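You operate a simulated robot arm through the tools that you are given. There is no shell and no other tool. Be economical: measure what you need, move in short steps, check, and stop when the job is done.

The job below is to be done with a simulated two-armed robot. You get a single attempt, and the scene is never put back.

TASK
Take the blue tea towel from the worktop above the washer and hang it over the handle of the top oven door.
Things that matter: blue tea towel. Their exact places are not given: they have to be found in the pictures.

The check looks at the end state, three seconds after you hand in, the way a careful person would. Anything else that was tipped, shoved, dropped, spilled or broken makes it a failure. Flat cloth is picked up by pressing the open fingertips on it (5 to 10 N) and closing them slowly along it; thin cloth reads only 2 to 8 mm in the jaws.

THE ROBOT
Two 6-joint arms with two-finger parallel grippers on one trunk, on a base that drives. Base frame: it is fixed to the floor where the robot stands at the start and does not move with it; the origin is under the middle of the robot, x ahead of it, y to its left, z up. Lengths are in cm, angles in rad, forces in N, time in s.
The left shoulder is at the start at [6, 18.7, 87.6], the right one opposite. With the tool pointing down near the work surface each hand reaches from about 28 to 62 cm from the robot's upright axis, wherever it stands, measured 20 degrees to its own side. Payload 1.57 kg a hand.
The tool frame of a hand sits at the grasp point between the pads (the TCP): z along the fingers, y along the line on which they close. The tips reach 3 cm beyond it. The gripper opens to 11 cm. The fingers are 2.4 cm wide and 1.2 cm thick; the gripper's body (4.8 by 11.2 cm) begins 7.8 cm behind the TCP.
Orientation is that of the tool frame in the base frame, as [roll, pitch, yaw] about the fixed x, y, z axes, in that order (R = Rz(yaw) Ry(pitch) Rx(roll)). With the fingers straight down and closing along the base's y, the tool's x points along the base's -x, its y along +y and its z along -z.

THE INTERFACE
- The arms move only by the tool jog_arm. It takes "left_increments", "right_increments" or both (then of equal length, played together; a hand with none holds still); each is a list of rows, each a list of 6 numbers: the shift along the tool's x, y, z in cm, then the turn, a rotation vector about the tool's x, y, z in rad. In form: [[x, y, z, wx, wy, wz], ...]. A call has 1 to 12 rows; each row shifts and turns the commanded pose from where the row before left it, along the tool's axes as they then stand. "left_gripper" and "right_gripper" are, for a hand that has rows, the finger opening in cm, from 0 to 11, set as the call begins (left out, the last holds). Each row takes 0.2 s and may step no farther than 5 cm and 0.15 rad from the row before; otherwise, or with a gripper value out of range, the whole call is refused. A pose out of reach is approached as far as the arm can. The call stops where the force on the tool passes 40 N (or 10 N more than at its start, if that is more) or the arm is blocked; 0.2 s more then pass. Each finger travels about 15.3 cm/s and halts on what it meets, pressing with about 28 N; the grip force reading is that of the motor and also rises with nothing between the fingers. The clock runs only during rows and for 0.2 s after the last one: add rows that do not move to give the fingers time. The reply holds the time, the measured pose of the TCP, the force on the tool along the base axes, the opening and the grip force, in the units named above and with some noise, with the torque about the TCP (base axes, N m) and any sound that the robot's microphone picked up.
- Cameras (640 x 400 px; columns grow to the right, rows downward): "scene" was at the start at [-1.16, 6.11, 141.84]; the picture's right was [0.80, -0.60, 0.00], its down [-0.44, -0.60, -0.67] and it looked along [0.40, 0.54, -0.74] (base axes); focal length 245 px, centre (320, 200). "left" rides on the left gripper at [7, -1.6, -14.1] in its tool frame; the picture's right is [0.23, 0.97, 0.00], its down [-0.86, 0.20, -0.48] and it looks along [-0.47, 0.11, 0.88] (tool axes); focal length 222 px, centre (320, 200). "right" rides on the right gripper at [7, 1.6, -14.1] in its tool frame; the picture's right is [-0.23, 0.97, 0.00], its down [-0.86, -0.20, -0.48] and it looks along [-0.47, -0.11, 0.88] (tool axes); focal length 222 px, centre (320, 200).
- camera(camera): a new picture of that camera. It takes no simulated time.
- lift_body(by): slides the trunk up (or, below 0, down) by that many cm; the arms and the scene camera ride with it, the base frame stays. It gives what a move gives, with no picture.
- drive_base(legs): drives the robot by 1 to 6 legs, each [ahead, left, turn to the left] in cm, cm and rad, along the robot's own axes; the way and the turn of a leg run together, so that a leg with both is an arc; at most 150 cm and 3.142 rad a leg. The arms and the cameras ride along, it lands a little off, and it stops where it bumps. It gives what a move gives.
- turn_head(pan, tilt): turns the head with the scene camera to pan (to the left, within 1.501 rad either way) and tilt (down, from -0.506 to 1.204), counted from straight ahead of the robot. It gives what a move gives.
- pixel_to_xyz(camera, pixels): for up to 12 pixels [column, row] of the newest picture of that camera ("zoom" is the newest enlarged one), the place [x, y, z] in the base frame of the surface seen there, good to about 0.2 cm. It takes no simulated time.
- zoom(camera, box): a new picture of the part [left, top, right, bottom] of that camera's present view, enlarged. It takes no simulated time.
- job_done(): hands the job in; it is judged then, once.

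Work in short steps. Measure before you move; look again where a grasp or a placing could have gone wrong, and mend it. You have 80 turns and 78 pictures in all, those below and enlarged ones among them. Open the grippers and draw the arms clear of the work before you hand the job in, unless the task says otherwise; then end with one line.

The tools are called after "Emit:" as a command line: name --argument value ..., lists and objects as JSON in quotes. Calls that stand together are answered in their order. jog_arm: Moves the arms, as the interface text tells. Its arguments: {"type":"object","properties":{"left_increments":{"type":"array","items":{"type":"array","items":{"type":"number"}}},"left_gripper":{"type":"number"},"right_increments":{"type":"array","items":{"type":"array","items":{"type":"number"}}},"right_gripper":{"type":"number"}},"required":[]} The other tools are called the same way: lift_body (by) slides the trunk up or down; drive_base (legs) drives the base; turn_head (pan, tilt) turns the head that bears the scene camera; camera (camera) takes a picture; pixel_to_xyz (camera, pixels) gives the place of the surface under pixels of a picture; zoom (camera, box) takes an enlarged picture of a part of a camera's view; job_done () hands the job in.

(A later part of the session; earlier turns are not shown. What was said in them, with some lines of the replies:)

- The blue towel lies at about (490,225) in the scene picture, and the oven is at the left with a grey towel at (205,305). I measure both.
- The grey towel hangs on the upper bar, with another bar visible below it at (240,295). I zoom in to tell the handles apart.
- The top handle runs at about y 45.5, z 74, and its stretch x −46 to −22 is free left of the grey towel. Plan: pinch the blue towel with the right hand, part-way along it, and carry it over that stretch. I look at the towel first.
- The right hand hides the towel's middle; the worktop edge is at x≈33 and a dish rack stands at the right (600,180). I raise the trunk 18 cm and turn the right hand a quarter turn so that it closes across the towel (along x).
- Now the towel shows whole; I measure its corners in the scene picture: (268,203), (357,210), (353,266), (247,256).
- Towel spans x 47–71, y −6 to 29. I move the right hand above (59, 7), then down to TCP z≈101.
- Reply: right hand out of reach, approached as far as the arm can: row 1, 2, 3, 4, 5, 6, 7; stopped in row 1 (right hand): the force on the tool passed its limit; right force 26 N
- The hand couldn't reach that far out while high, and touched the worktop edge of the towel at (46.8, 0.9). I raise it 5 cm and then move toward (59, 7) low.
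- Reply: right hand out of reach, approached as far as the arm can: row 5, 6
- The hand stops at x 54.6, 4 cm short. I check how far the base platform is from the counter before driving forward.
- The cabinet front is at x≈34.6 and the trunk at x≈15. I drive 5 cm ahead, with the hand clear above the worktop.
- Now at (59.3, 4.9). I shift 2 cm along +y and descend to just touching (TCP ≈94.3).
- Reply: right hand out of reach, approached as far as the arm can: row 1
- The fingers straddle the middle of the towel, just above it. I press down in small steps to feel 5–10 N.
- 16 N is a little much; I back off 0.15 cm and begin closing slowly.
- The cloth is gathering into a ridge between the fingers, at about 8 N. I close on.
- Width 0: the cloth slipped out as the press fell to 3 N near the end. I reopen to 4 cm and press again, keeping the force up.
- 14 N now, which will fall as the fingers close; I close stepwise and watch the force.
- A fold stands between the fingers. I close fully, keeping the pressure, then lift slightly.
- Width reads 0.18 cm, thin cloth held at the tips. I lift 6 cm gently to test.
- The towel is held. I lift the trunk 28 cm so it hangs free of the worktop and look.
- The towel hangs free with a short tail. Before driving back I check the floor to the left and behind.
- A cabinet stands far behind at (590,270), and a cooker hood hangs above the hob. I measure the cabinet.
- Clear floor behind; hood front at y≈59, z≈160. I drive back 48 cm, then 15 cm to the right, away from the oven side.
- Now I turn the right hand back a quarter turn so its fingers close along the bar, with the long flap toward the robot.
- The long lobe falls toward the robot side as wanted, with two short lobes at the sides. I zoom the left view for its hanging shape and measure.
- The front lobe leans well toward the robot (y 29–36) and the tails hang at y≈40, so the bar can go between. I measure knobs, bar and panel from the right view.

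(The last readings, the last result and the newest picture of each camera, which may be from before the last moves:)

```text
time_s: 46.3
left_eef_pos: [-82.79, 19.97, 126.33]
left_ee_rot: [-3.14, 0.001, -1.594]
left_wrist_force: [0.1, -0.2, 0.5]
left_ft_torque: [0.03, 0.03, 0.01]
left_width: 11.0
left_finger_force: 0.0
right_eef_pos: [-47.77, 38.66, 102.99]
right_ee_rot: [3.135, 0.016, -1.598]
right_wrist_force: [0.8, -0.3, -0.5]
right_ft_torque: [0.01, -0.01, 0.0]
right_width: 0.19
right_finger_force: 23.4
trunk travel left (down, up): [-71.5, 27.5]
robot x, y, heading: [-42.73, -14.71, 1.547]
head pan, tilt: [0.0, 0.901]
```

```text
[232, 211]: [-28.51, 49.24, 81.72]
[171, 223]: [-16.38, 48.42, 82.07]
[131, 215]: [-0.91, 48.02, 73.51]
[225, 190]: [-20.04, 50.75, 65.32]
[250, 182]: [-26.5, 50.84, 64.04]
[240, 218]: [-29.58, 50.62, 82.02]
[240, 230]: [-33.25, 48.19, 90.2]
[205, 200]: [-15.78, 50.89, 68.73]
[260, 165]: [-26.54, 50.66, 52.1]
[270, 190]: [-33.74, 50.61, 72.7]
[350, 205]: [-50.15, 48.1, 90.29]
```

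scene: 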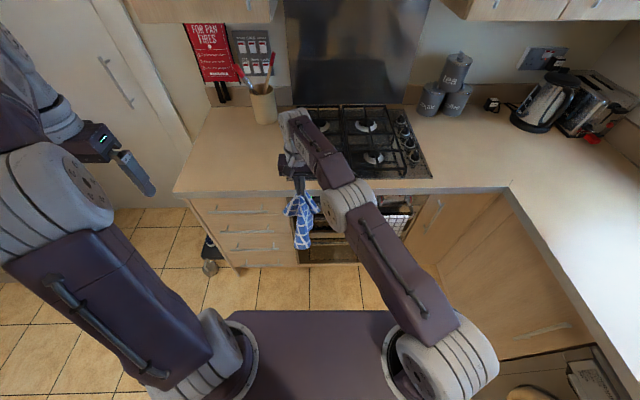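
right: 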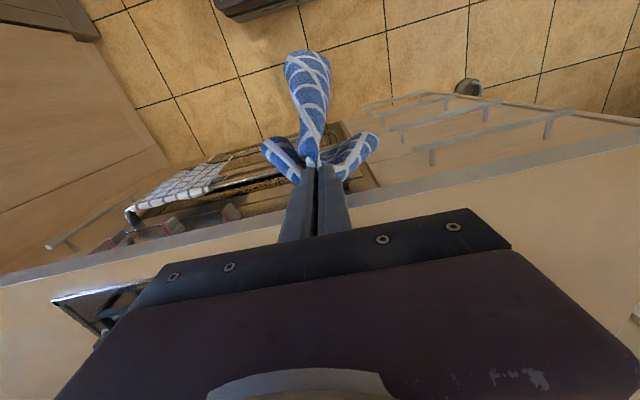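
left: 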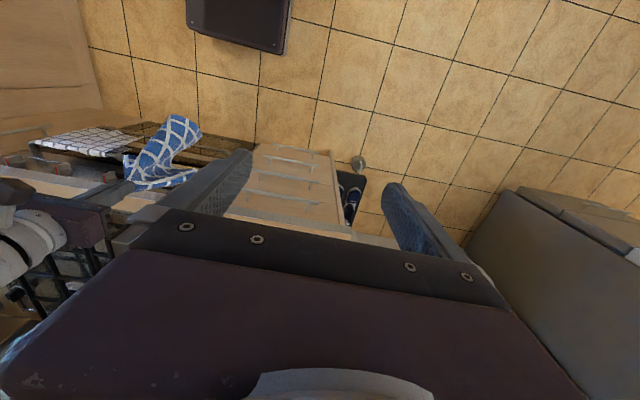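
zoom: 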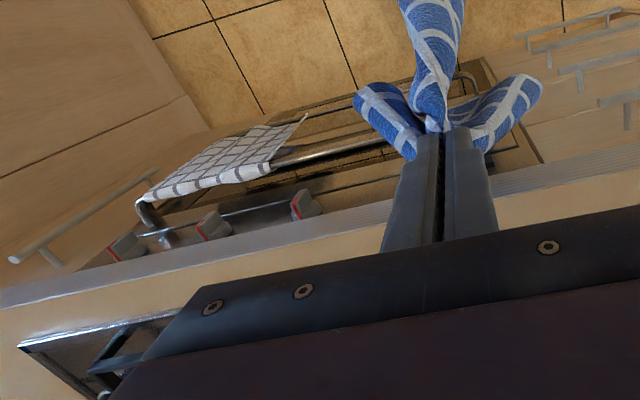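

Knob spans about x −28.5±2; worktop front y 48.1; door panel y 50.7. I'll hang it at x≈−36.5: first shift the hand there, tilt its fingers 0.2 rad toward the oven, and measure the bar.

Emit:
pixel_to_xyz --camera "zoom" --pixels '[[330, 151], [330, 148], [330, 154], [370, 142], [300, 159], [468, 76], [350, 147]]'

Emit:
jog_arm --right_increments '[[0, -2.9, 0, 0, 0, 0], [0, -2.9, 0, 0, 0, 0], [0, -2.9, 0, 0, 0, 0], [0, -2.6, 0, 0, 0, 0], [0, 0, 0, 0, 0, -0.027], [0, 0, 0, 0, -0.1, 0], [0, 0, 0, 0, -0.1, 0], [0, 0, 0, 0, 0, 0]]' --right_gripper 0

Emit:
camera --camera "scene"

```text
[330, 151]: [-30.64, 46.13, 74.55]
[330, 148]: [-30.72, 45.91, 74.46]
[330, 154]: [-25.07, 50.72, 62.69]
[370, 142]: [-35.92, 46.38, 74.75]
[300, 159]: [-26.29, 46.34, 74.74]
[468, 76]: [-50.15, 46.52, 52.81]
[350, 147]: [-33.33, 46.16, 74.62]
```

```text
time_s: 48.1
left_eef_pos: [-82.87, 20.05, 126.2]
left_ee_rot: [3.141, -0.001, -1.594]
left_wrist_force: [0.1, 0.2, 0.3]
left_ft_torque: [-0.01, 0.01, -0.04]
left_width: 10.99
left_finger_force: 0.0
right_eef_pos: [-36.62, 38.35, 102.78]
right_ee_rot: [3.135, 0.216, -1.575]
right_wrist_force: [0.2, 0.2, -0.6]
right_ft_torque: [-0.01, -0.03, -0.03]
right_width: 0.18
right_finger_force: 23.6
trunk travel left (down, up): [-71.5, 27.5]
robot x, y, heading: [-42.39, -14.9, 1.547]
head pan, tilt: [0.0, 0.901]
```

```text
50 pictures are left
```

scene: 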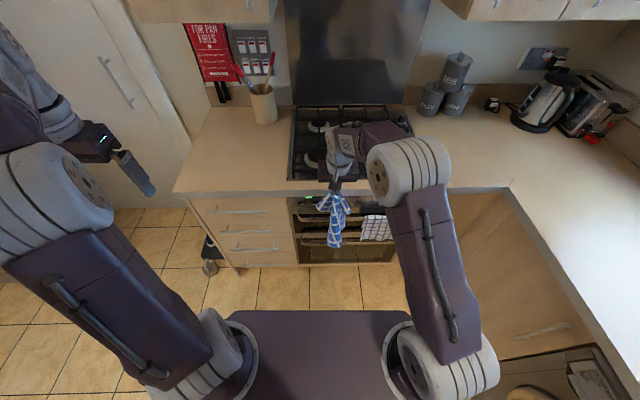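

Bar top is at y≈46, z≈74.6. I drive 6.5 cm ahead and lower the trunk 11 cm, so the tails end just above the bar, then look.

Emit:
drive_base --legs '[[6.5, 0, 0]]'

Emit:
lift_body --by -11

Emit:
camera --camera "right"

Emit:
zoom --camera "scene" --box '[260, 130, 420, 280]'

Emit:
camera --camera "left"

```text
time_s: 49.1
left_eef_pos: [-82.82, 26.12, 126.39]
left_ee_rot: [3.141, 0.001, -1.591]
left_wrist_force: [0.8, -0.2, 0.4]
left_ft_torque: [0.01, 0.01, 0.0]
left_width: 10.99
left_finger_force: 0.0
right_eef_pos: [-36.56, 44.55, 103.07]
right_ee_rot: [3.135, 0.22, -1.573]
right_wrist_force: [-0.3, -0.4, -0.2]
right_ft_torque: [0.02, -0.01, -0.04]
right_width: 0.19
right_finger_force: 23.9
trunk travel left (down, up): [-71.5, 27.5]
robot x, y, heading: [-42.49, -8.73, 1.551]
head pan, tilt: [0.0, 0.901]
```

```text
time_s: 50.5
left_eef_pos: [-82.76, 26.25, 115.4]
left_ee_rot: [-3.14, -0.001, -1.593]
left_wrist_force: [0.1, -1.5, 0.7]
left_ft_torque: [0.0, 0.0, -0.02]
left_width: 11.01
left_finger_force: 0.1
right_eef_pos: [-36.54, 44.73, 91.92]
right_ee_rot: [3.135, 0.217, -1.57]
right_wrist_force: [0.5, 0.1, 0.1]
right_ft_torque: [0.02, 0.0, -0.03]
right_width: 0.18
right_finger_force: 23.8
trunk travel left (down, up): [-60.5, 38.5]
robot x, y, heading: [-42.5, -8.71, 1.553]
head pan, tilt: [0.0, 0.901]
```

```text
49 pictures are left
```

right: 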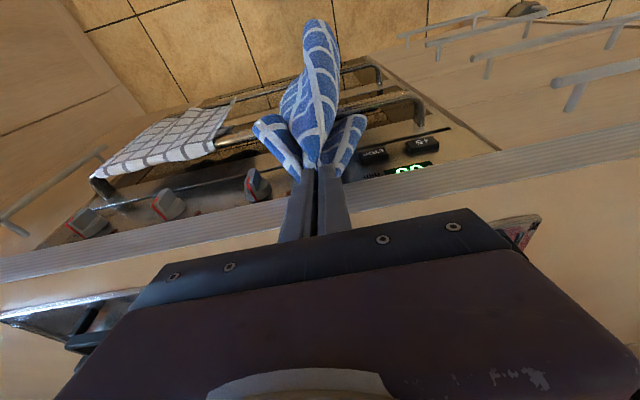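

```text
2.67 times, centred on (340, 205) of scene
```

zoom: 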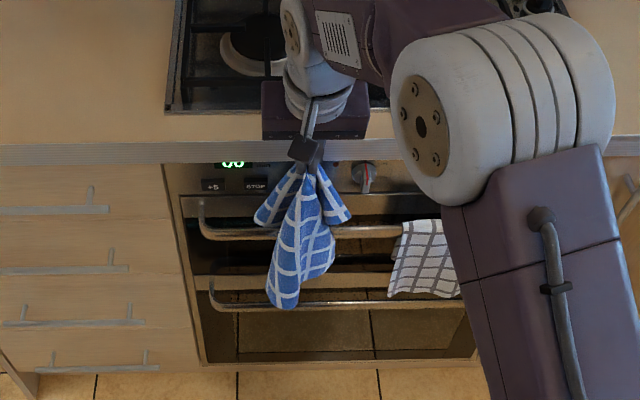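

```text
47 pictures are left
```

left: 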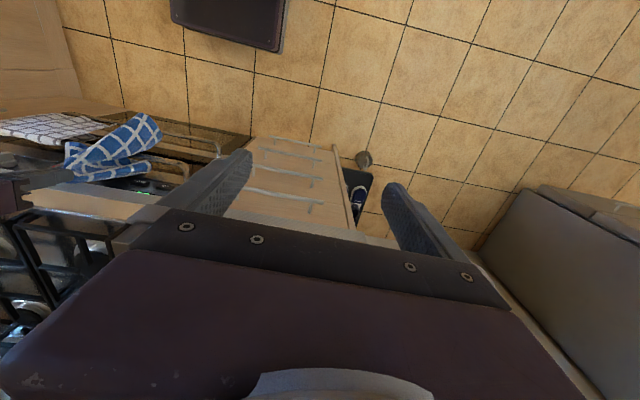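

The tails end right about the bar's height in this view. I measure tail ends and lobe, and zoom the side view from the left hand.

Emit:
zoom --camera "left" --box '[0, 90, 200, 215]'

Emit:
pixel_to_xyz --camera "zoom" --pixels '[[480, 240], [400, 265], [300, 235], [500, 150], [280, 270], [350, 280]]'

Emit:
pixel_to_xyz --camera "right" --pixels '[[262, 122], [268, 135], [350, 122], [345, 145], [295, 165], [320, 60], [315, 30]]'

Emit:
pixel_to_xyz --camera "scene" --pixels '[[359, 212], [389, 211], [366, 245], [370, 225]]'

```text
3.20 times, centred on (100, 152) of left
```

zoom: 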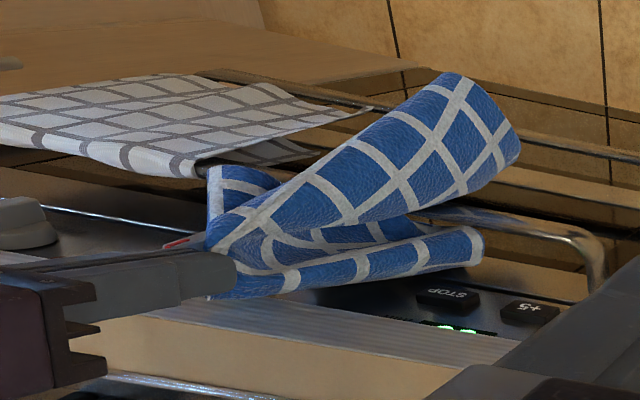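

```text
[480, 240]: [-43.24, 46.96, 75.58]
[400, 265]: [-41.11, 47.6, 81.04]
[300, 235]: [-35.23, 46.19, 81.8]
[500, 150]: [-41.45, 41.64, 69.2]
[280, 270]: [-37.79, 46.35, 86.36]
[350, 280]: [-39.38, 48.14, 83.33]
```

```text
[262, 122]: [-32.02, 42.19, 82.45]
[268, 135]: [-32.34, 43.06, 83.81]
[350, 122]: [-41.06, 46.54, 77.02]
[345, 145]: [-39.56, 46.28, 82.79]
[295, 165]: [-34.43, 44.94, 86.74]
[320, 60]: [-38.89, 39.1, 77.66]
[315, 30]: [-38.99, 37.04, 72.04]
```

```text
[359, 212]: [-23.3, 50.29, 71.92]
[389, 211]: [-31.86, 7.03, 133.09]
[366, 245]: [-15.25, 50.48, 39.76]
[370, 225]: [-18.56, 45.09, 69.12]
```

The left tail (y 47, z 75.6) is already behind the bar; the right one (y 42, z 82) still leans forward but ends well above the bar. I tilt the fingers further toward the oven and edge down 3 cm to bring it over.

Emit:
jog_arm --right_increments '[[0, 0, 0, 0, -0.1, 0], [0, 0, 0, 0, -0.1, 0], [0, 0, 0, 0, -0.1, 0], [0, 0, 1, 0, 0, 0], [0, 0, 1, 0, 0, 0], [0, 0, 1, 0, 0, 0], [0, 0, 0, 0, 0, 0]]' --right_gripper 0

Emit:
camera --camera "right"

Emit:
zoom --camera "left" --box '[0, 90, 200, 215]'

```text
time_s: 52.1
left_eef_pos: [-82.58, 25.85, 115.52]
left_ee_rot: [-3.141, 0.005, -1.591]
left_wrist_force: [-0.2, -0.3, 0.4]
left_ft_torque: [-0.05, -0.01, 0.0]
left_width: 10.98
left_finger_force: 0.1
right_eef_pos: [-36.46, 45.75, 89.33]
right_ee_rot: [3.136, 0.516, -1.576]
right_wrist_force: [-1.2, -30.1, 2.9]
right_ft_torque: [-0.5, 0.04, -0.08]
right_width: 0.19
right_finger_force: 23.5
trunk travel left (down, up): [-60.5, 38.5]
robot x, y, heading: [-42.21, -8.78, 1.552]
head pan, tilt: [0.0, 0.901]
```

```text
45 pictures are left
```

right: 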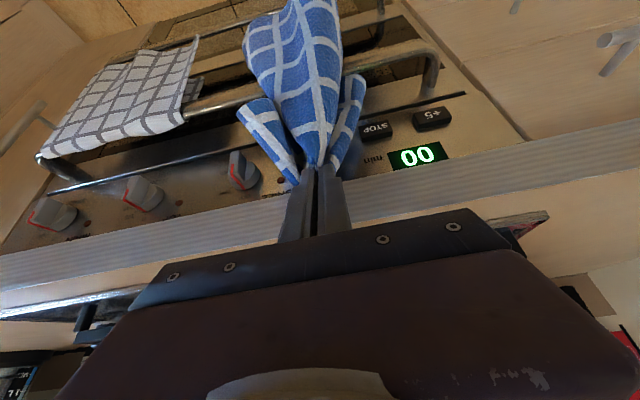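

```text
3.20 times, centred on (100, 152) of left
```

zoom: 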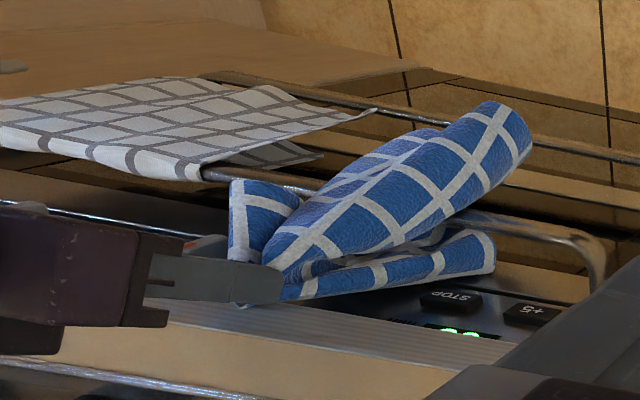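

The fingertips press the worktop edge (−30 N along y). I back off 1.3 cm, then go straight down 4 cm below the edge.

Emit:
jog_arm --right_increments '[[1.13, 0, -0.64, 0, 0, 0], [0.7, 0, 1.22, 0, 0, 0], [0.7, 0, 1.22, 0, 0, 0], [0.6, 0, 1.04, 0, 0, 0], [0, 0, 0, 0, 0, 0]]' --right_gripper 0

Emit:
camera --camera "right"

Emit:
zoom --camera "left" --box '[0, 90, 200, 215]'

```text
time_s: 53.3
left_eef_pos: [-82.79, 26.39, 115.37]
left_ee_rot: [3.139, 0.001, -1.593]
left_wrist_force: [0.3, 0.0, -0.1]
left_ft_torque: [-0.04, 0.0, -0.02]
left_width: 11.0
left_finger_force: 0.0
right_eef_pos: [-36.43, 44.95, 85.39]
right_ee_rot: [3.134, 0.518, -1.576]
right_wrist_force: [-0.4, -0.8, 0.3]
right_ft_torque: [0.01, 0.01, -0.02]
right_width: 0.2
right_finger_force: 23.1
trunk travel left (down, up): [-60.5, 38.5]
robot x, y, heading: [-42.52, -8.45, 1.551]
head pan, tilt: [0.0, 0.901]
```

```text
43 pictures are left
```

right: 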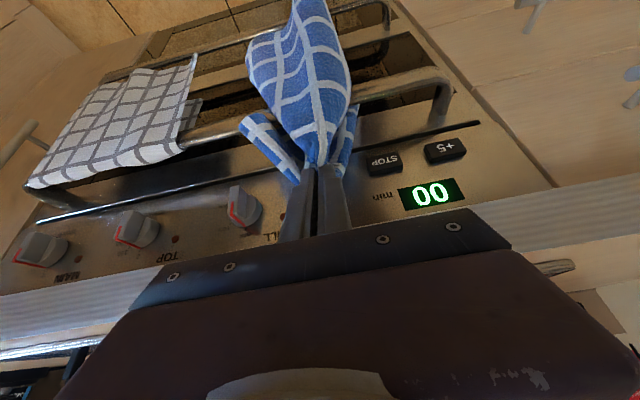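

```text
3.20 times, centred on (100, 152) of left
```

zoom: 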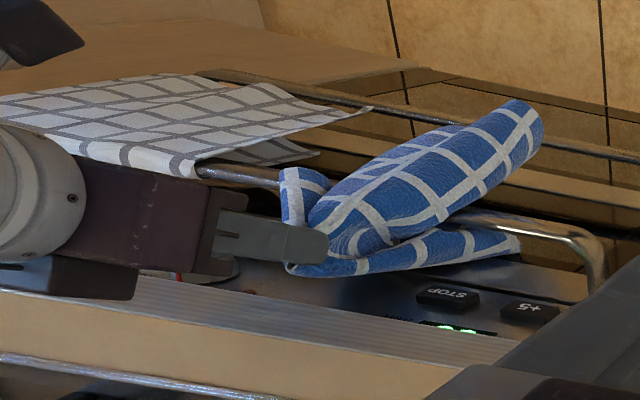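

Left tail is behind the bar; I advance the tip 2.2 cm toward the panel under the worktop edge, and measure the right tail.

Emit:
jog_arm --right_increments '[[-0.48, 0, 0.98, 0, 0, 0], [-0.96, 0, 0.54, 0, 0, 0], [0, 0, 0, 0, 0, 0]]' --right_gripper 0

Emit:
camera --camera "right"

Emit:
pixel_to_xyz --camera "right" --pixels '[[245, 125], [255, 115], [265, 140], [285, 165], [350, 120], [345, 150], [400, 90]]'

Emit:
zoom --camera "scene" --box '[280, 160, 400, 260]'

```text
time_s: 54.1
left_eef_pos: [-82.79, 26.38, 115.34]
left_ee_rot: [3.141, 0.001, -1.591]
left_wrist_force: [-0.8, -0.2, 0.0]
left_ft_torque: [0.03, -0.01, 0.01]
left_width: 11.02
left_finger_force: 0.0
right_eef_pos: [-36.63, 46.93, 84.53]
right_ee_rot: [3.135, 0.516, -1.576]
right_wrist_force: [-0.1, -1.5, -0.2]
right_ft_torque: [0.0, -0.02, 0.0]
right_width: 0.18
right_finger_force: 23.6
trunk travel left (down, up): [-60.5, 38.5]
robot x, y, heading: [-42.62, -8.43, 1.549]
head pan, tilt: [0.0, 0.901]
```

```text
41 pictures are left
```

right: 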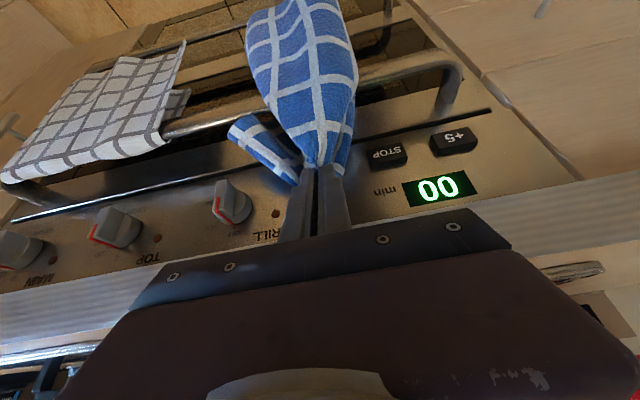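

```text
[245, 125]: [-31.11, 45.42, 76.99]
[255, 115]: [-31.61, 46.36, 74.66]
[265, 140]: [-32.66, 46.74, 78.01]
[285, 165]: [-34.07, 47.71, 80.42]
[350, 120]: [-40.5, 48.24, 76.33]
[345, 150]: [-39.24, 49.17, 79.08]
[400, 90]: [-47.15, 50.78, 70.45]
```

```text
4.00 times, centred on (340, 210) of scene
```

zoom: 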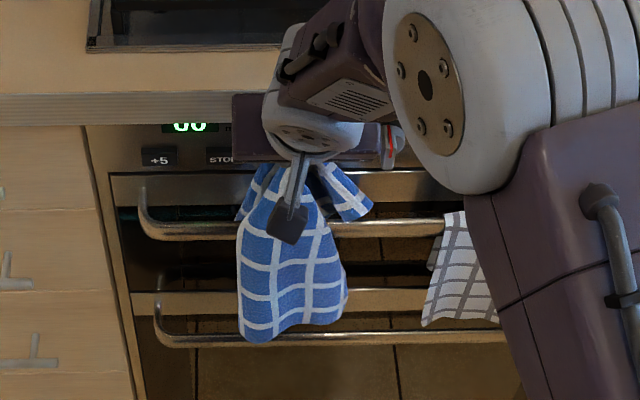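

The right tail's end sits right at the bar top (y 45.4–46.4, z 75–77). I raise 1 cm, yaw the hand 0.2 rad so the right tail swings toward the panel, then lower while advancing 0.6 cm.

Emit:
jog_arm --right_increments '[[-0.5, 0, -0.87, 0, 0, 0], [0, 0, 0, -0.049, 0, -0.087], [0, 0, 0, -0.049, 0, -0.087], [0, 0, 0, 0, 0, 0], [0.23, 0, 1.17, 0, 0, 0], [0.23, 0, 1.17, 0, 0, 0], [0, 0, 0, 0, 0, 0]]' --right_gripper 0

Emit:
camera --camera "right"

Emit:
zoom --camera "scene" --box '[280, 160, 400, 260]'

Emit:
zoom --camera "left" --box '[0, 90, 200, 215]'

```text
time_s: 55.7
left_eef_pos: [-82.73, 26.36, 115.38]
left_ee_rot: [-3.141, -0.001, -1.593]
left_wrist_force: [0.3, -1.1, 0.1]
left_ft_torque: [0.04, 0.01, 0.02]
left_width: 11.01
left_finger_force: 0.0
right_eef_pos: [-36.84, 47.54, 83.34]
right_ee_rot: [3.134, 0.52, -1.374]
right_wrist_force: [0.4, 0.4, -0.2]
right_ft_torque: [-0.02, -0.02, -0.02]
right_width: 0.21
right_finger_force: 23.9
trunk travel left (down, up): [-60.5, 38.5]
robot x, y, heading: [-42.65, -8.88, 1.548]
head pan, tilt: [0.0, 0.901]
```

```text
39 pictures are left
```

right: 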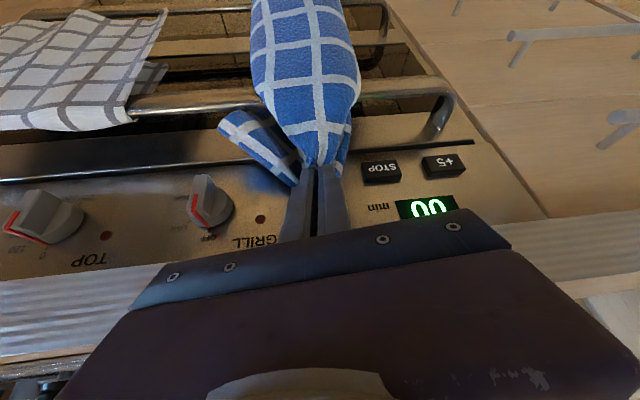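

```text
4.00 times, centred on (340, 210) of scene
```

zoom: 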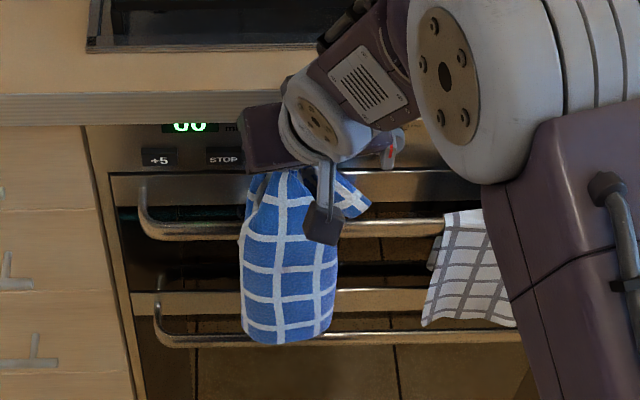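

```text
3.20 times, centred on (100, 152) of left
```

zoom: 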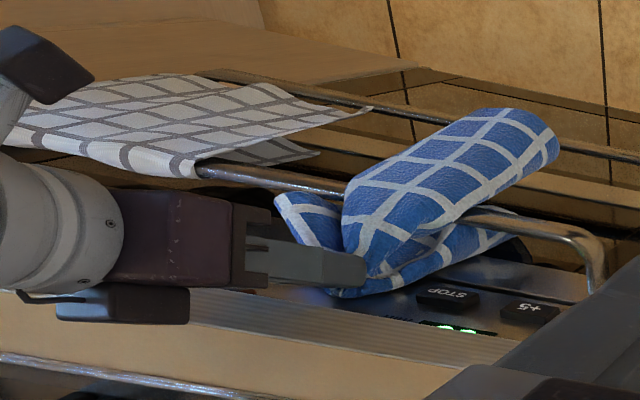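

I measure the right tail's tip at (222,125) against the bar near (225,97).

Emit:
pixel_to_xyz --camera "right" --pixels '[[223, 125], [235, 115], [248, 112], [240, 130], [200, 98], [200, 103], [240, 97], [345, 135], [290, 175]]'

Emit:
zoom --camera "right" --box '[200, 60, 400, 210]'

```text
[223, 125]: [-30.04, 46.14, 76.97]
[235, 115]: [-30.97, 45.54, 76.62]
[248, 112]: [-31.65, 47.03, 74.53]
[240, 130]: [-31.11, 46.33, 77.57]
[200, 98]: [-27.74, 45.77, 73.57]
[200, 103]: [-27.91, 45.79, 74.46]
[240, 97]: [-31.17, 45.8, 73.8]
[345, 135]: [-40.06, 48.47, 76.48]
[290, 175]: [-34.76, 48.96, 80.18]
```

```text
2.67 times, centred on (300, 135) of right
```

zoom: 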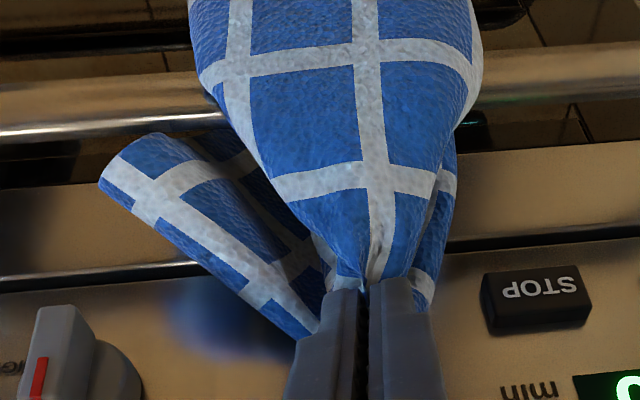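

The tail tip rests on the bar, so the yaw couldn't swing it. I raise 3 cm (backing 0.6 cm from the worktop edge) and let it settle.

Emit:
jog_arm --right_increments '[[-0.48, 0, -1.45, 0, 0, 0], [-0.48, 0, -1.45, 0, 0, 0], [0, 0, 0, 0, 0, 0], [0, 0, 0, 0, 0, 0], [0, 0, 0, 0, 0, 0]]' --right_gripper 0

Emit:
zoom --camera "right" --box '[160, 60, 400, 210]'

Emit:
pixel_to_xyz --camera "zoom" --pixels '[[200, 180], [220, 160], [240, 180], [260, 220], [300, 200], [180, 200]]'

```text
time_s: 56.9
left_eef_pos: [-82.73, 26.45, 115.3]
left_ee_rot: [3.14, 0.001, -1.592]
left_wrist_force: [0.3, 0.6, 0.1]
left_ft_torque: [0.0, -0.03, 0.0]
left_width: 11.01
left_finger_force: 0.0
right_eef_pos: [-36.57, 47.16, 86.43]
right_ee_rot: [3.137, 0.516, -1.375]
right_wrist_force: [0.2, -0.6, 0.1]
right_ft_torque: [-0.05, -0.05, -0.05]
right_width: 0.15
right_finger_force: 23.6
trunk travel left (down, up): [-60.5, 38.5]
robot x, y, heading: [-42.63, -8.66, 1.55]
head pan, tilt: [0.0, 0.901]
```

```text
2.67 times, centred on (280, 135) of right
```

zoom: 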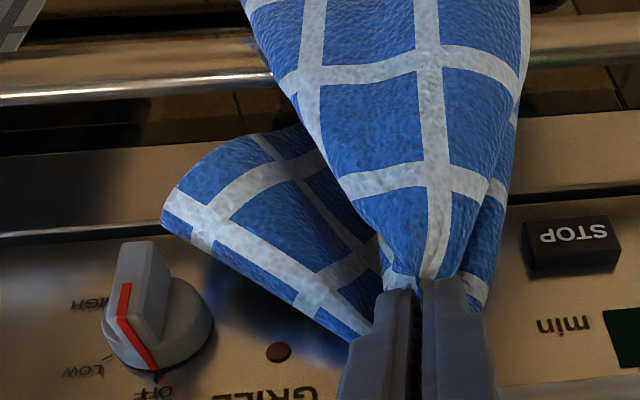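

```text
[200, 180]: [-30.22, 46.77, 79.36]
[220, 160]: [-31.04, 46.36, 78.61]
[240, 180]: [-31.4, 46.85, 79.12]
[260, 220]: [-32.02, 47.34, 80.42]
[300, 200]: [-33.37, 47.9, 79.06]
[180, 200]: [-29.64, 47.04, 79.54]
```

The tail now hangs at y 46.4–47 (bar back at 46.6). I lower about 5 cm while easing 0.6 cm toward the panel.

Emit:
jog_arm --right_increments '[[0.48, 0, 1.45, 0, 0, 0], [0.48, 0, 1.45, 0, 0, 0], [0.74, 0, 1.3, 0, 0, 0], [0.25, 0, 0.44, 0, 0, 0], [0, 0, 0, 0, 0, 0]]' --right_gripper 0

Emit:
zoom --camera "right" --box '[160, 60, 400, 210]'

Emit:
zoom --camera "scene" --box '[280, 160, 400, 260]'

```text
time_s: 58.1
left_eef_pos: [-82.77, 26.34, 115.26]
left_ee_rot: [-3.141, 0.0, -1.593]
left_wrist_force: [-0.9, -0.9, 0.4]
left_ft_torque: [-0.01, -0.02, 0.01]
left_width: 10.99
left_finger_force: 0.1
right_eef_pos: [-36.61, 47.71, 81.38]
right_ee_rot: [3.135, 0.517, -1.376]
right_wrist_force: [0.4, -3.8, 0.7]
right_ft_torque: [-0.05, 0.0, -0.04]
right_width: 0.19
right_finger_force: 23.8
trunk travel left (down, up): [-60.5, 38.5]
robot x, y, heading: [-42.37, -8.53, 1.546]
head pan, tilt: [0.0, 0.901]
```

```text
2.67 times, centred on (280, 135) of right
```

zoom: 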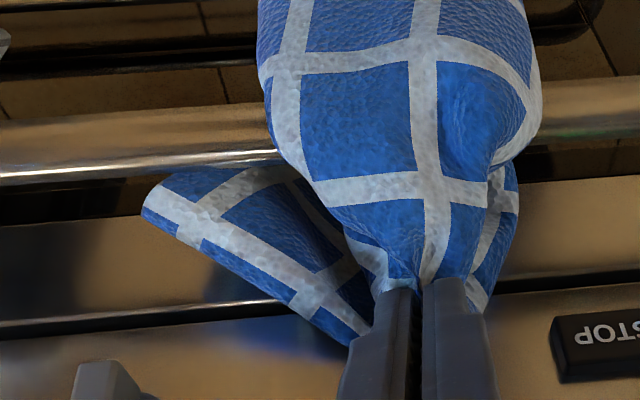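

```text
4.00 times, centred on (340, 210) of scene
```

zoom: 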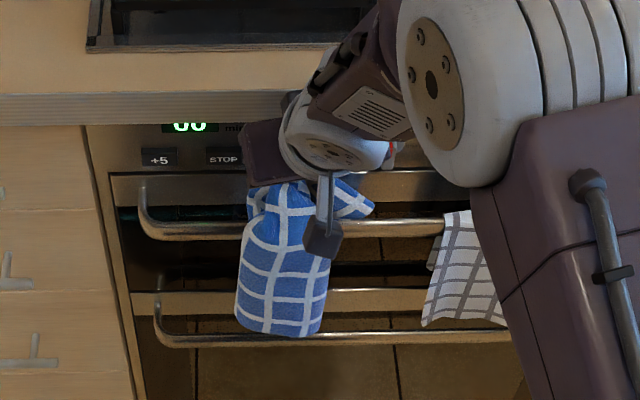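

The tail has slipped behind the bar. I lower another 4.5 cm, backing 0.3 cm off the panel.

Emit:
jog_arm --right_increments '[[0.82, 0, 0.8, 0, 0, 0], [0.55, 0, 0.95, 0, 0, 0], [0.55, 0, 0.95, 0, 0, 0], [0.55, 0, 0.95, 0, 0, 0], [0, 0, 0, 0, 0, 0]]' --right_gripper 0

Emit:
zoom --camera "right" --box '[160, 60, 400, 210]'

Emit:
zoom --camera "scene" --box '[280, 160, 400, 260]'

Emit:
zoom --camera "left" --box '[0, 90, 200, 215]'

```text
time_s: 59.3
left_eef_pos: [-82.67, 26.31, 115.39]
left_ee_rot: [3.141, 0.0, -1.593]
left_wrist_force: [0.8, 0.2, 0.0]
left_ft_torque: [0.02, 0.0, 0.0]
left_width: 10.99
left_finger_force: 0.1
right_eef_pos: [-36.43, 47.75, 79.94]
right_ee_rot: [3.14, 0.516, -1.376]
right_wrist_force: [0.0, -3.9, 0.0]
right_ft_torque: [-0.03, 0.0, -0.02]
right_width: 0.2
right_finger_force: 23.5
right hand out of reach, approached as far as the arm can: row 1, 2, 3, 4
trunk travel left (down, up): [-60.5, 38.5]
robot x, y, heading: [-42.18, -8.68, 1.55]
head pan, tilt: [0.0, 0.901]
```

```text
2.67 times, centred on (280, 135) of right
```

zoom: 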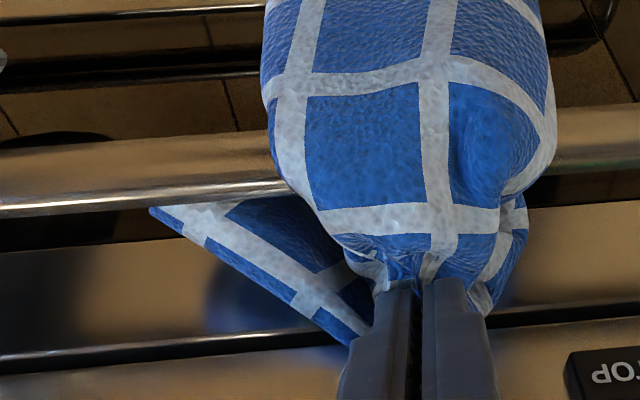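

```text
4.00 times, centred on (340, 210) of scene
```

zoom: 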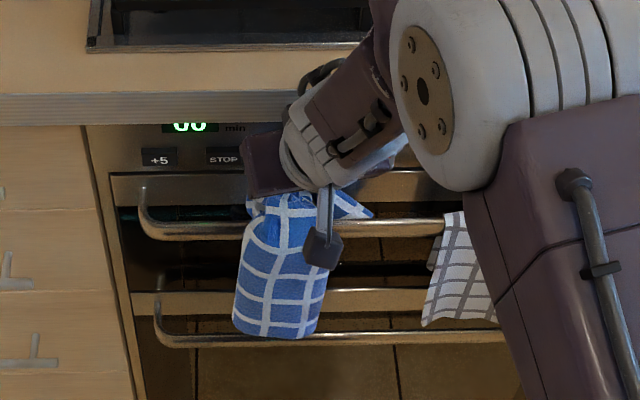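

```text
3.20 times, centred on (100, 152) of left
```

zoom: 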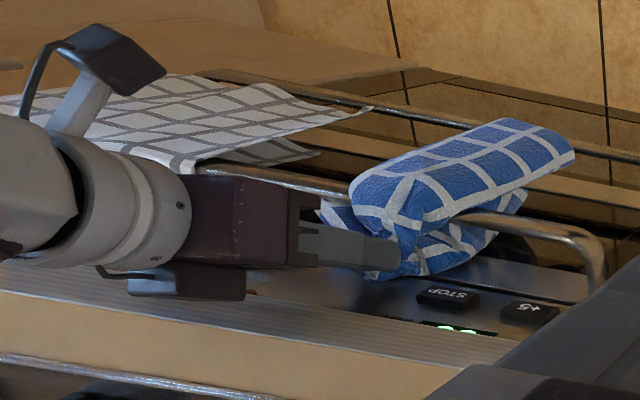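

The draping is right (both tails behind, front flap before the bar); the arm's own reach downward is used up, so I lower the trunk 3.5 cm.

Emit:
lift_body --by -3.5

Emit:
zoom --camera "right" --box '[160, 60, 400, 210]'

Emit:
zoom --camera "scene" --box '[280, 160, 400, 260]'

Emit:
zoom --camera "left" --box '[0, 90, 200, 215]'

```text
time_s: 60.1
left_eef_pos: [-82.68, 26.23, 111.86]
left_ee_rot: [3.141, 0.0, -1.591]
left_wrist_force: [-0.5, 0.0, 0.0]
left_ft_torque: [-0.01, 0.01, 0.0]
left_width: 11.02
left_finger_force: 0.0
right_eef_pos: [-36.43, 47.66, 76.21]
right_ee_rot: [3.141, 0.516, -1.376]
right_wrist_force: [0.1, -3.4, 0.1]
right_ft_torque: [-0.05, 0.01, -0.05]
right_width: 0.14
right_finger_force: 23.4
trunk travel left (down, up): [-57.0, 42.0]
robot x, y, heading: [-42.71, -8.51, 1.55]
head pan, tilt: [0.0, 0.901]
```

```text
2.67 times, centred on (280, 135) of right
```

zoom: 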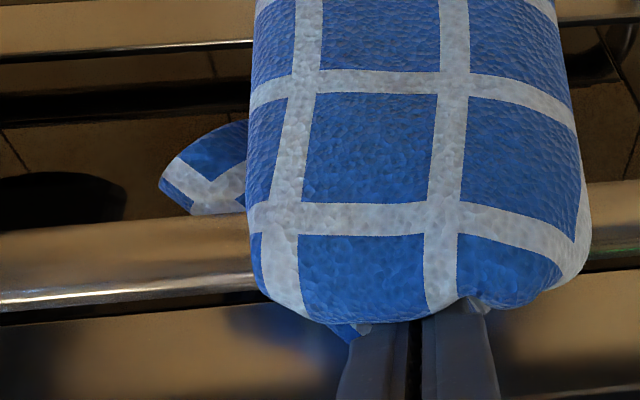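

```text
4.00 times, centred on (340, 210) of scene
```

zoom: 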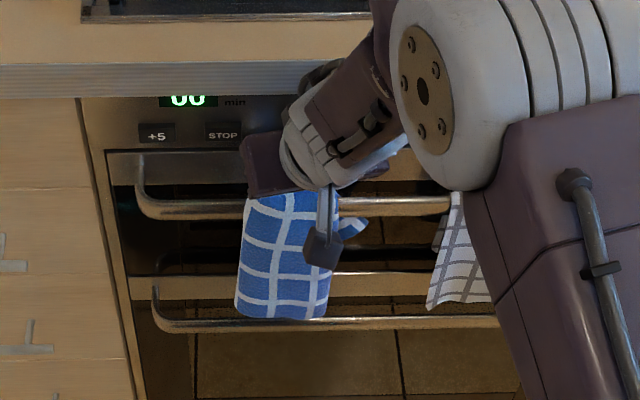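

```text
3.20 times, centred on (100, 152) of left
```

zoom: 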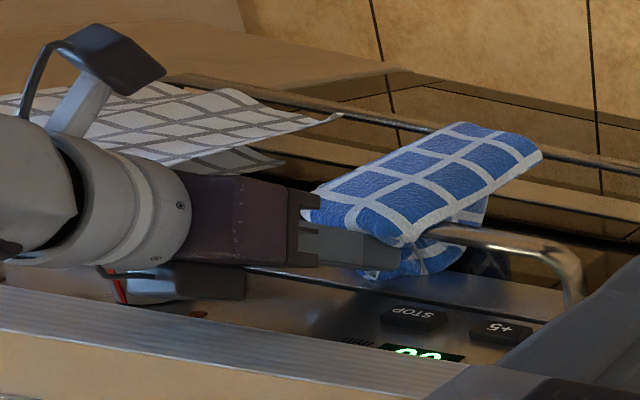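

The towel is draped well: back tail has gone down behind and shows under the bar. I open the fingers to 3 cm and wait a moment.

Emit:
jog_arm --right_increments '[[0, 0, 0, 0, 0, 0], [0, 0, 0, 0, 0, 0], [0, 0, 0, 0, 0, 0], [0, 0, 0, 0, 0, 0]]' --right_gripper 3

Emit:
zoom --camera "right" --box '[160, 60, 400, 210]'

Emit:
zoom --camera "left" --box '[0, 90, 200, 215]'

```text
time_s: 61.1
left_eef_pos: [-82.73, 26.32, 111.88]
left_ee_rot: [3.14, 0.002, -1.593]
left_wrist_force: [0.4, 0.5, 0.5]
left_ft_torque: [-0.03, -0.01, 0.0]
left_width: 11.0
left_finger_force: 0.1
right_eef_pos: [-36.46, 47.67, 76.47]
right_ee_rot: [3.14, 0.518, -1.375]
right_wrist_force: [-1.2, -7.0, 5.1]
right_ft_torque: [-0.3, 0.15, -0.54]
right_width: 2.14
right_finger_force: 0.0
trunk travel left (down, up): [-57.0, 42.0]
robot x, y, heading: [-42.4, -8.33, 1.55]
head pan, tilt: [0.0, 0.901]
```

```text
2.67 times, centred on (280, 135) of right
```

zoom: 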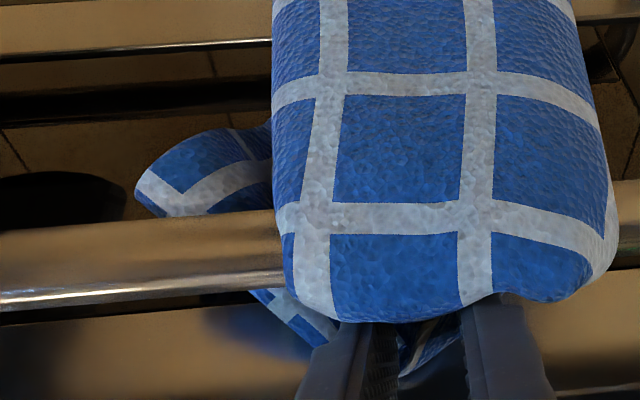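

```text
3.20 times, centred on (100, 152) of left
```

zoom: 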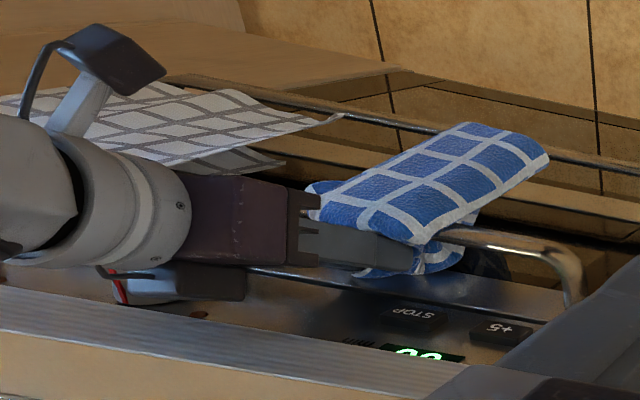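

Released (2.1 cm open). I withdraw slowly along the finger axis, up and toward the robot.

Emit:
jog_arm --right_increments '[[0, 0, -0.7, 0, 0, 0], [0, 0, -0.7, 0, 0, 0], [0, 0, -0.7, 0, 0, 0], [0, 0, -0.7, 0, 0, 0], [0, 0, 0, 0, 0, 0]]' --right_gripper 3

Emit:
zoom --camera "right" --box '[160, 60, 400, 210]'

Emit:
zoom --camera "left" --box '[0, 90, 200, 215]'

```text
time_s: 62.3
left_eef_pos: [-82.85, 26.34, 111.76]
left_ee_rot: [3.141, -0.001, -1.591]
left_wrist_force: [0.4, -0.1, 0.4]
left_ft_torque: [-0.01, 0.03, 0.01]
left_width: 11.02
left_finger_force: 0.2
right_eef_pos: [-36.1, 46.37, 78.84]
right_ee_rot: [3.141, 0.517, -1.375]
right_wrist_force: [0.6, 0.5, 0.5]
right_ft_torque: [-0.02, 0.01, -0.03]
right_width: 2.99
right_finger_force: 0.0
trunk travel left (down, up): [-57.0, 42.0]
robot x, y, heading: [-42.39, -8.51, 1.552]
head pan, tilt: [0.0, 0.901]
```

```text
2.67 times, centred on (280, 135) of right
```

zoom: 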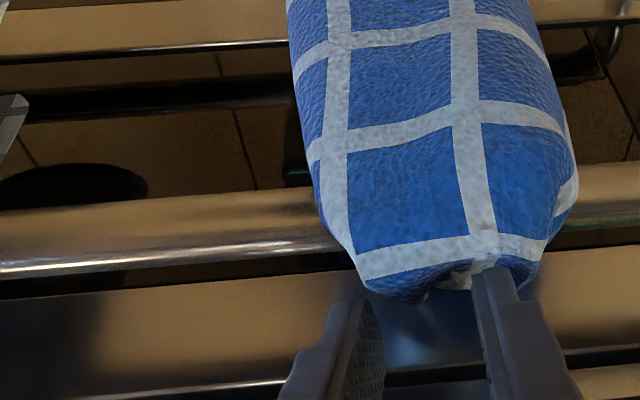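

```text
3.20 times, centred on (100, 152) of left
```

zoom: 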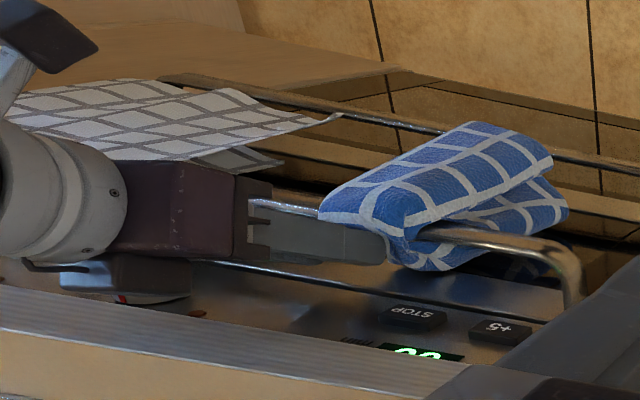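

The towel stays draped; one fingertip still touches the fold. I continue withdrawing slowly.

Emit:
jog_arm --right_increments '[[0, 0, -0.8, 0, 0, 0], [0, 0, -0.8, 0, 0, 0], [0, 0, -0.8, 0, 0, 0], [0, 0, 0, 0, 0, 0]]' --right_gripper 3

Emit:
zoom --camera "right" --box '[160, 60, 400, 210]'

```text
time_s: 63.3
left_eef_pos: [-82.7, 26.42, 111.83]
left_ee_rot: [3.141, 0.0, -1.592]
left_wrist_force: [-0.1, -0.3, -0.5]
left_ft_torque: [0.0, -0.02, 0.02]
left_width: 11.0
left_finger_force: 0.1
right_eef_pos: [-35.95, 45.33, 80.9]
right_ee_rot: [3.141, 0.517, -1.374]
right_wrist_force: [0.7, -0.6, 0.5]
right_ft_torque: [0.03, -0.01, -0.02]
right_width: 3.03
right_finger_force: 0.0
trunk travel left (down, up): [-57.0, 42.0]
robot x, y, heading: [-42.56, -8.71, 1.548]
head pan, tilt: [0.0, 0.901]
```

```text
2.67 times, centred on (280, 135) of right
```

zoom: 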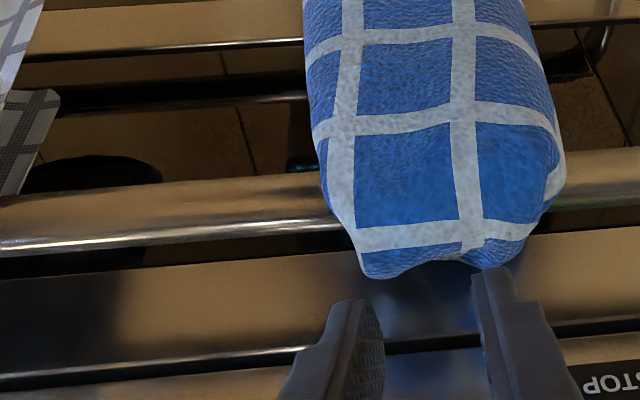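

The fingers are free and the towel stays on the bar. I back off along the axis farther, then drive back to inspect.

Emit:
jog_arm --right_increments '[[0, 0, -2, 0, 0, 0], [0.5, 0, -3, 0, 0, 0], [1, 0, -3, 0, 0, 0]]' --right_gripper 3

Emit:
drive_base --legs '[[-20, 0, 0]]'

Emit:
camera --camera "scene"

Emit:
camera --camera "right"

```text
time_s: 64.1
left_eef_pos: [-82.68, 26.38, 111.83]
left_ee_rot: [-3.142, 0.001, -1.591]
left_wrist_force: [-0.2, 0.3, -0.8]
left_ft_torque: [0.0, -0.02, 0.04]
left_width: 10.99
left_finger_force: 0.0
right_eef_pos: [-34.83, 40.08, 87.01]
right_ee_rot: [3.137, 0.518, -1.376]
right_wrist_force: [-0.8, -0.4, 0.0]
right_ft_torque: [-0.01, -0.01, 0.02]
right_width: 3.01
right_finger_force: 0.1
trunk travel left (down, up): [-57.0, 42.0]
robot x, y, heading: [-42.88, -8.49, 1.55]
head pan, tilt: [0.0, 0.901]
```

```text
time_s: 65.7
left_eef_pos: [-83.09, 6.43, 111.79]
left_ee_rot: [-3.141, 0.0, -1.591]
left_wrist_force: [-0.3, 0.9, 0.2]
left_ft_torque: [0.04, 0.0, 0.03]
left_width: 11.01
left_finger_force: 0.0
right_eef_pos: [-35.32, 20.08, 86.96]
right_ee_rot: [3.14, 0.516, -1.377]
right_wrist_force: [0.4, -0.5, 0.1]
right_ft_torque: [0.06, 0.02, 0.01]
right_width: 2.99
right_finger_force: 0.0
trunk travel left (down, up): [-57.0, 42.0]
robot x, y, heading: [-43.12, -28.61, 1.547]
head pan, tilt: [0.0, 0.901]
```

```text
21 pictures are left
```

scene: 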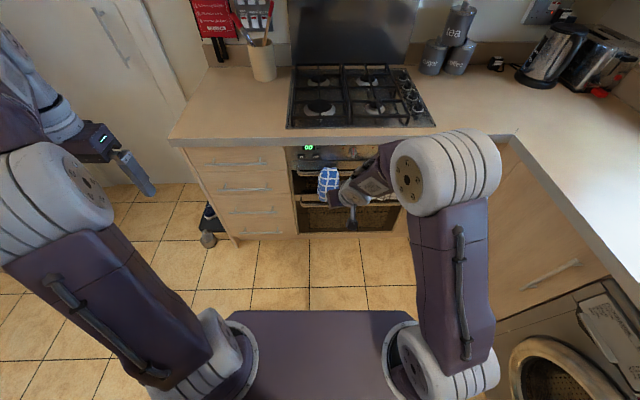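

```text
20 pictures are left
```

right: 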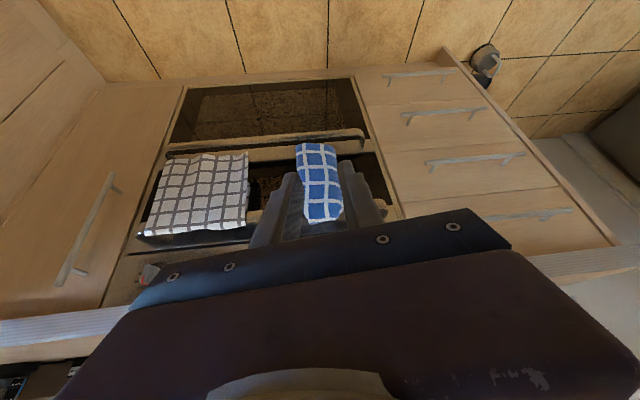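

The towel hangs on the top bar, clear of the grey one. I zoom in to verify.

Emit:
zoom --camera "right" --box '[220, 120, 400, 240]'

Emit:
zoom --camera "scene" --box '[280, 130, 420, 240]'

Emit:
pixel_to_xyz --camera "right" --pixels '[[318, 150], [320, 180], [322, 215], [310, 200], [335, 190]]'

```text
3.33 times, centred on (310, 180) of right
```

zoom: 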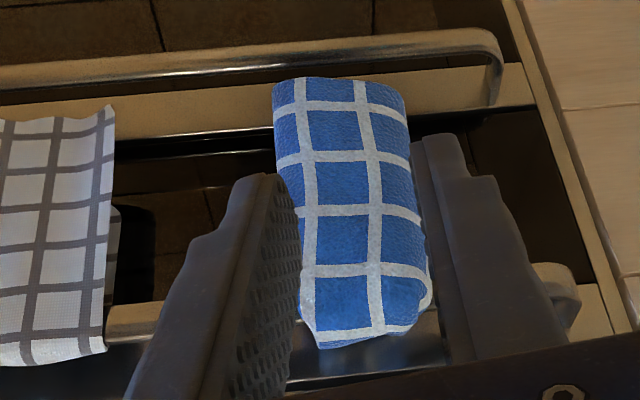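

```text
3.64 times, centred on (350, 185) of scene
```

zoom: 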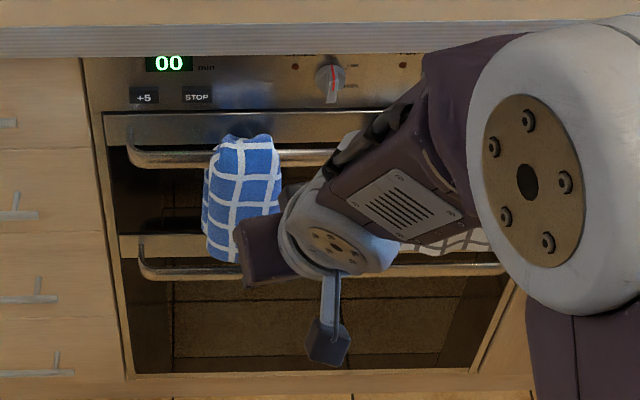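

```text
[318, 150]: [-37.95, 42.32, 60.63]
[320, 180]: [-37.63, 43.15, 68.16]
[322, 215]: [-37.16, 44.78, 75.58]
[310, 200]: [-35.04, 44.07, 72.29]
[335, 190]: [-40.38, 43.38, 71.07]
```

The front flap reaches down to z≈60 and the rest hangs behind the bar: balanced. I open the gripper, draw back farther, and take a last look.

Emit:
jog_arm --right_increments '[[0, -4, -3, 0, 0, 0], [0, -4, -3, 0, 0, 0], [0, -4, -2, 0, 0, 0], [0, 0, 0, 0, 0, 0]]' --right_gripper 11

Emit:
zoom --camera "scene" --box '[260, 110, 440, 250]'

Emit:
camera --camera "right"

```text
time_s: 66.7
left_eef_pos: [-83.24, 6.41, 111.89]
left_ee_rot: [-3.14, -0.002, -1.591]
left_wrist_force: [0.1, -0.5, 0.1]
left_ft_torque: [0.01, -0.01, -0.02]
left_width: 11.01
left_finger_force: 0.0
right_eef_pos: [-22.9, 18.69, 94.12]
right_ee_rot: [3.139, 0.516, -1.377]
right_wrist_force: [-0.3, 0.3, 0.0]
right_ft_torque: [0.01, -0.02, 0.04]
right_width: 11.0
right_finger_force: 0.0
trunk travel left (down, up): [-57.0, 42.0]
robot x, y, heading: [-42.73, -28.79, 1.543]
head pan, tilt: [0.0, 0.901]
```

```text
2.86 times, centred on (350, 180) of scene
```

zoom: 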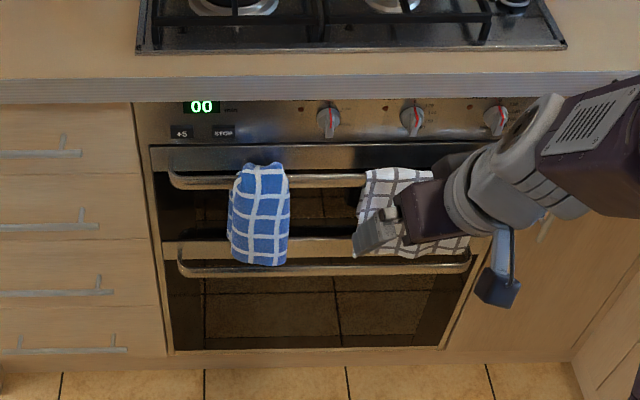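

```text
16 pictures are left
```

right: 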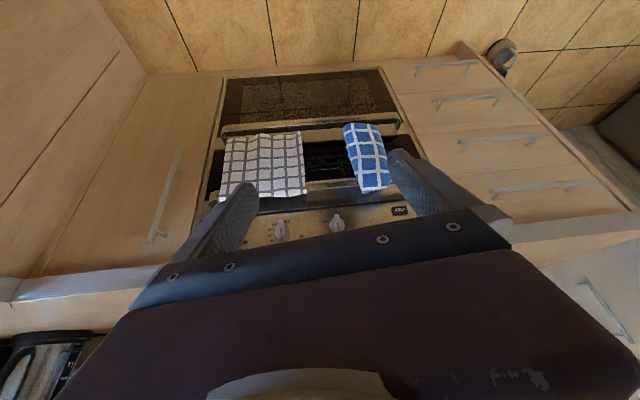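

The blue towel hangs steady over the top bar, the grey towel and the knobs are undisturbed, and both grippers are open and clear. I hand in.

Emit:
job_done

```text
The job is handed in.
```

The blue tea towel now hangs over the handle of the top oven door. It is bunched rather than spread flat, and sits left of the grey towel, which stayed where it was.
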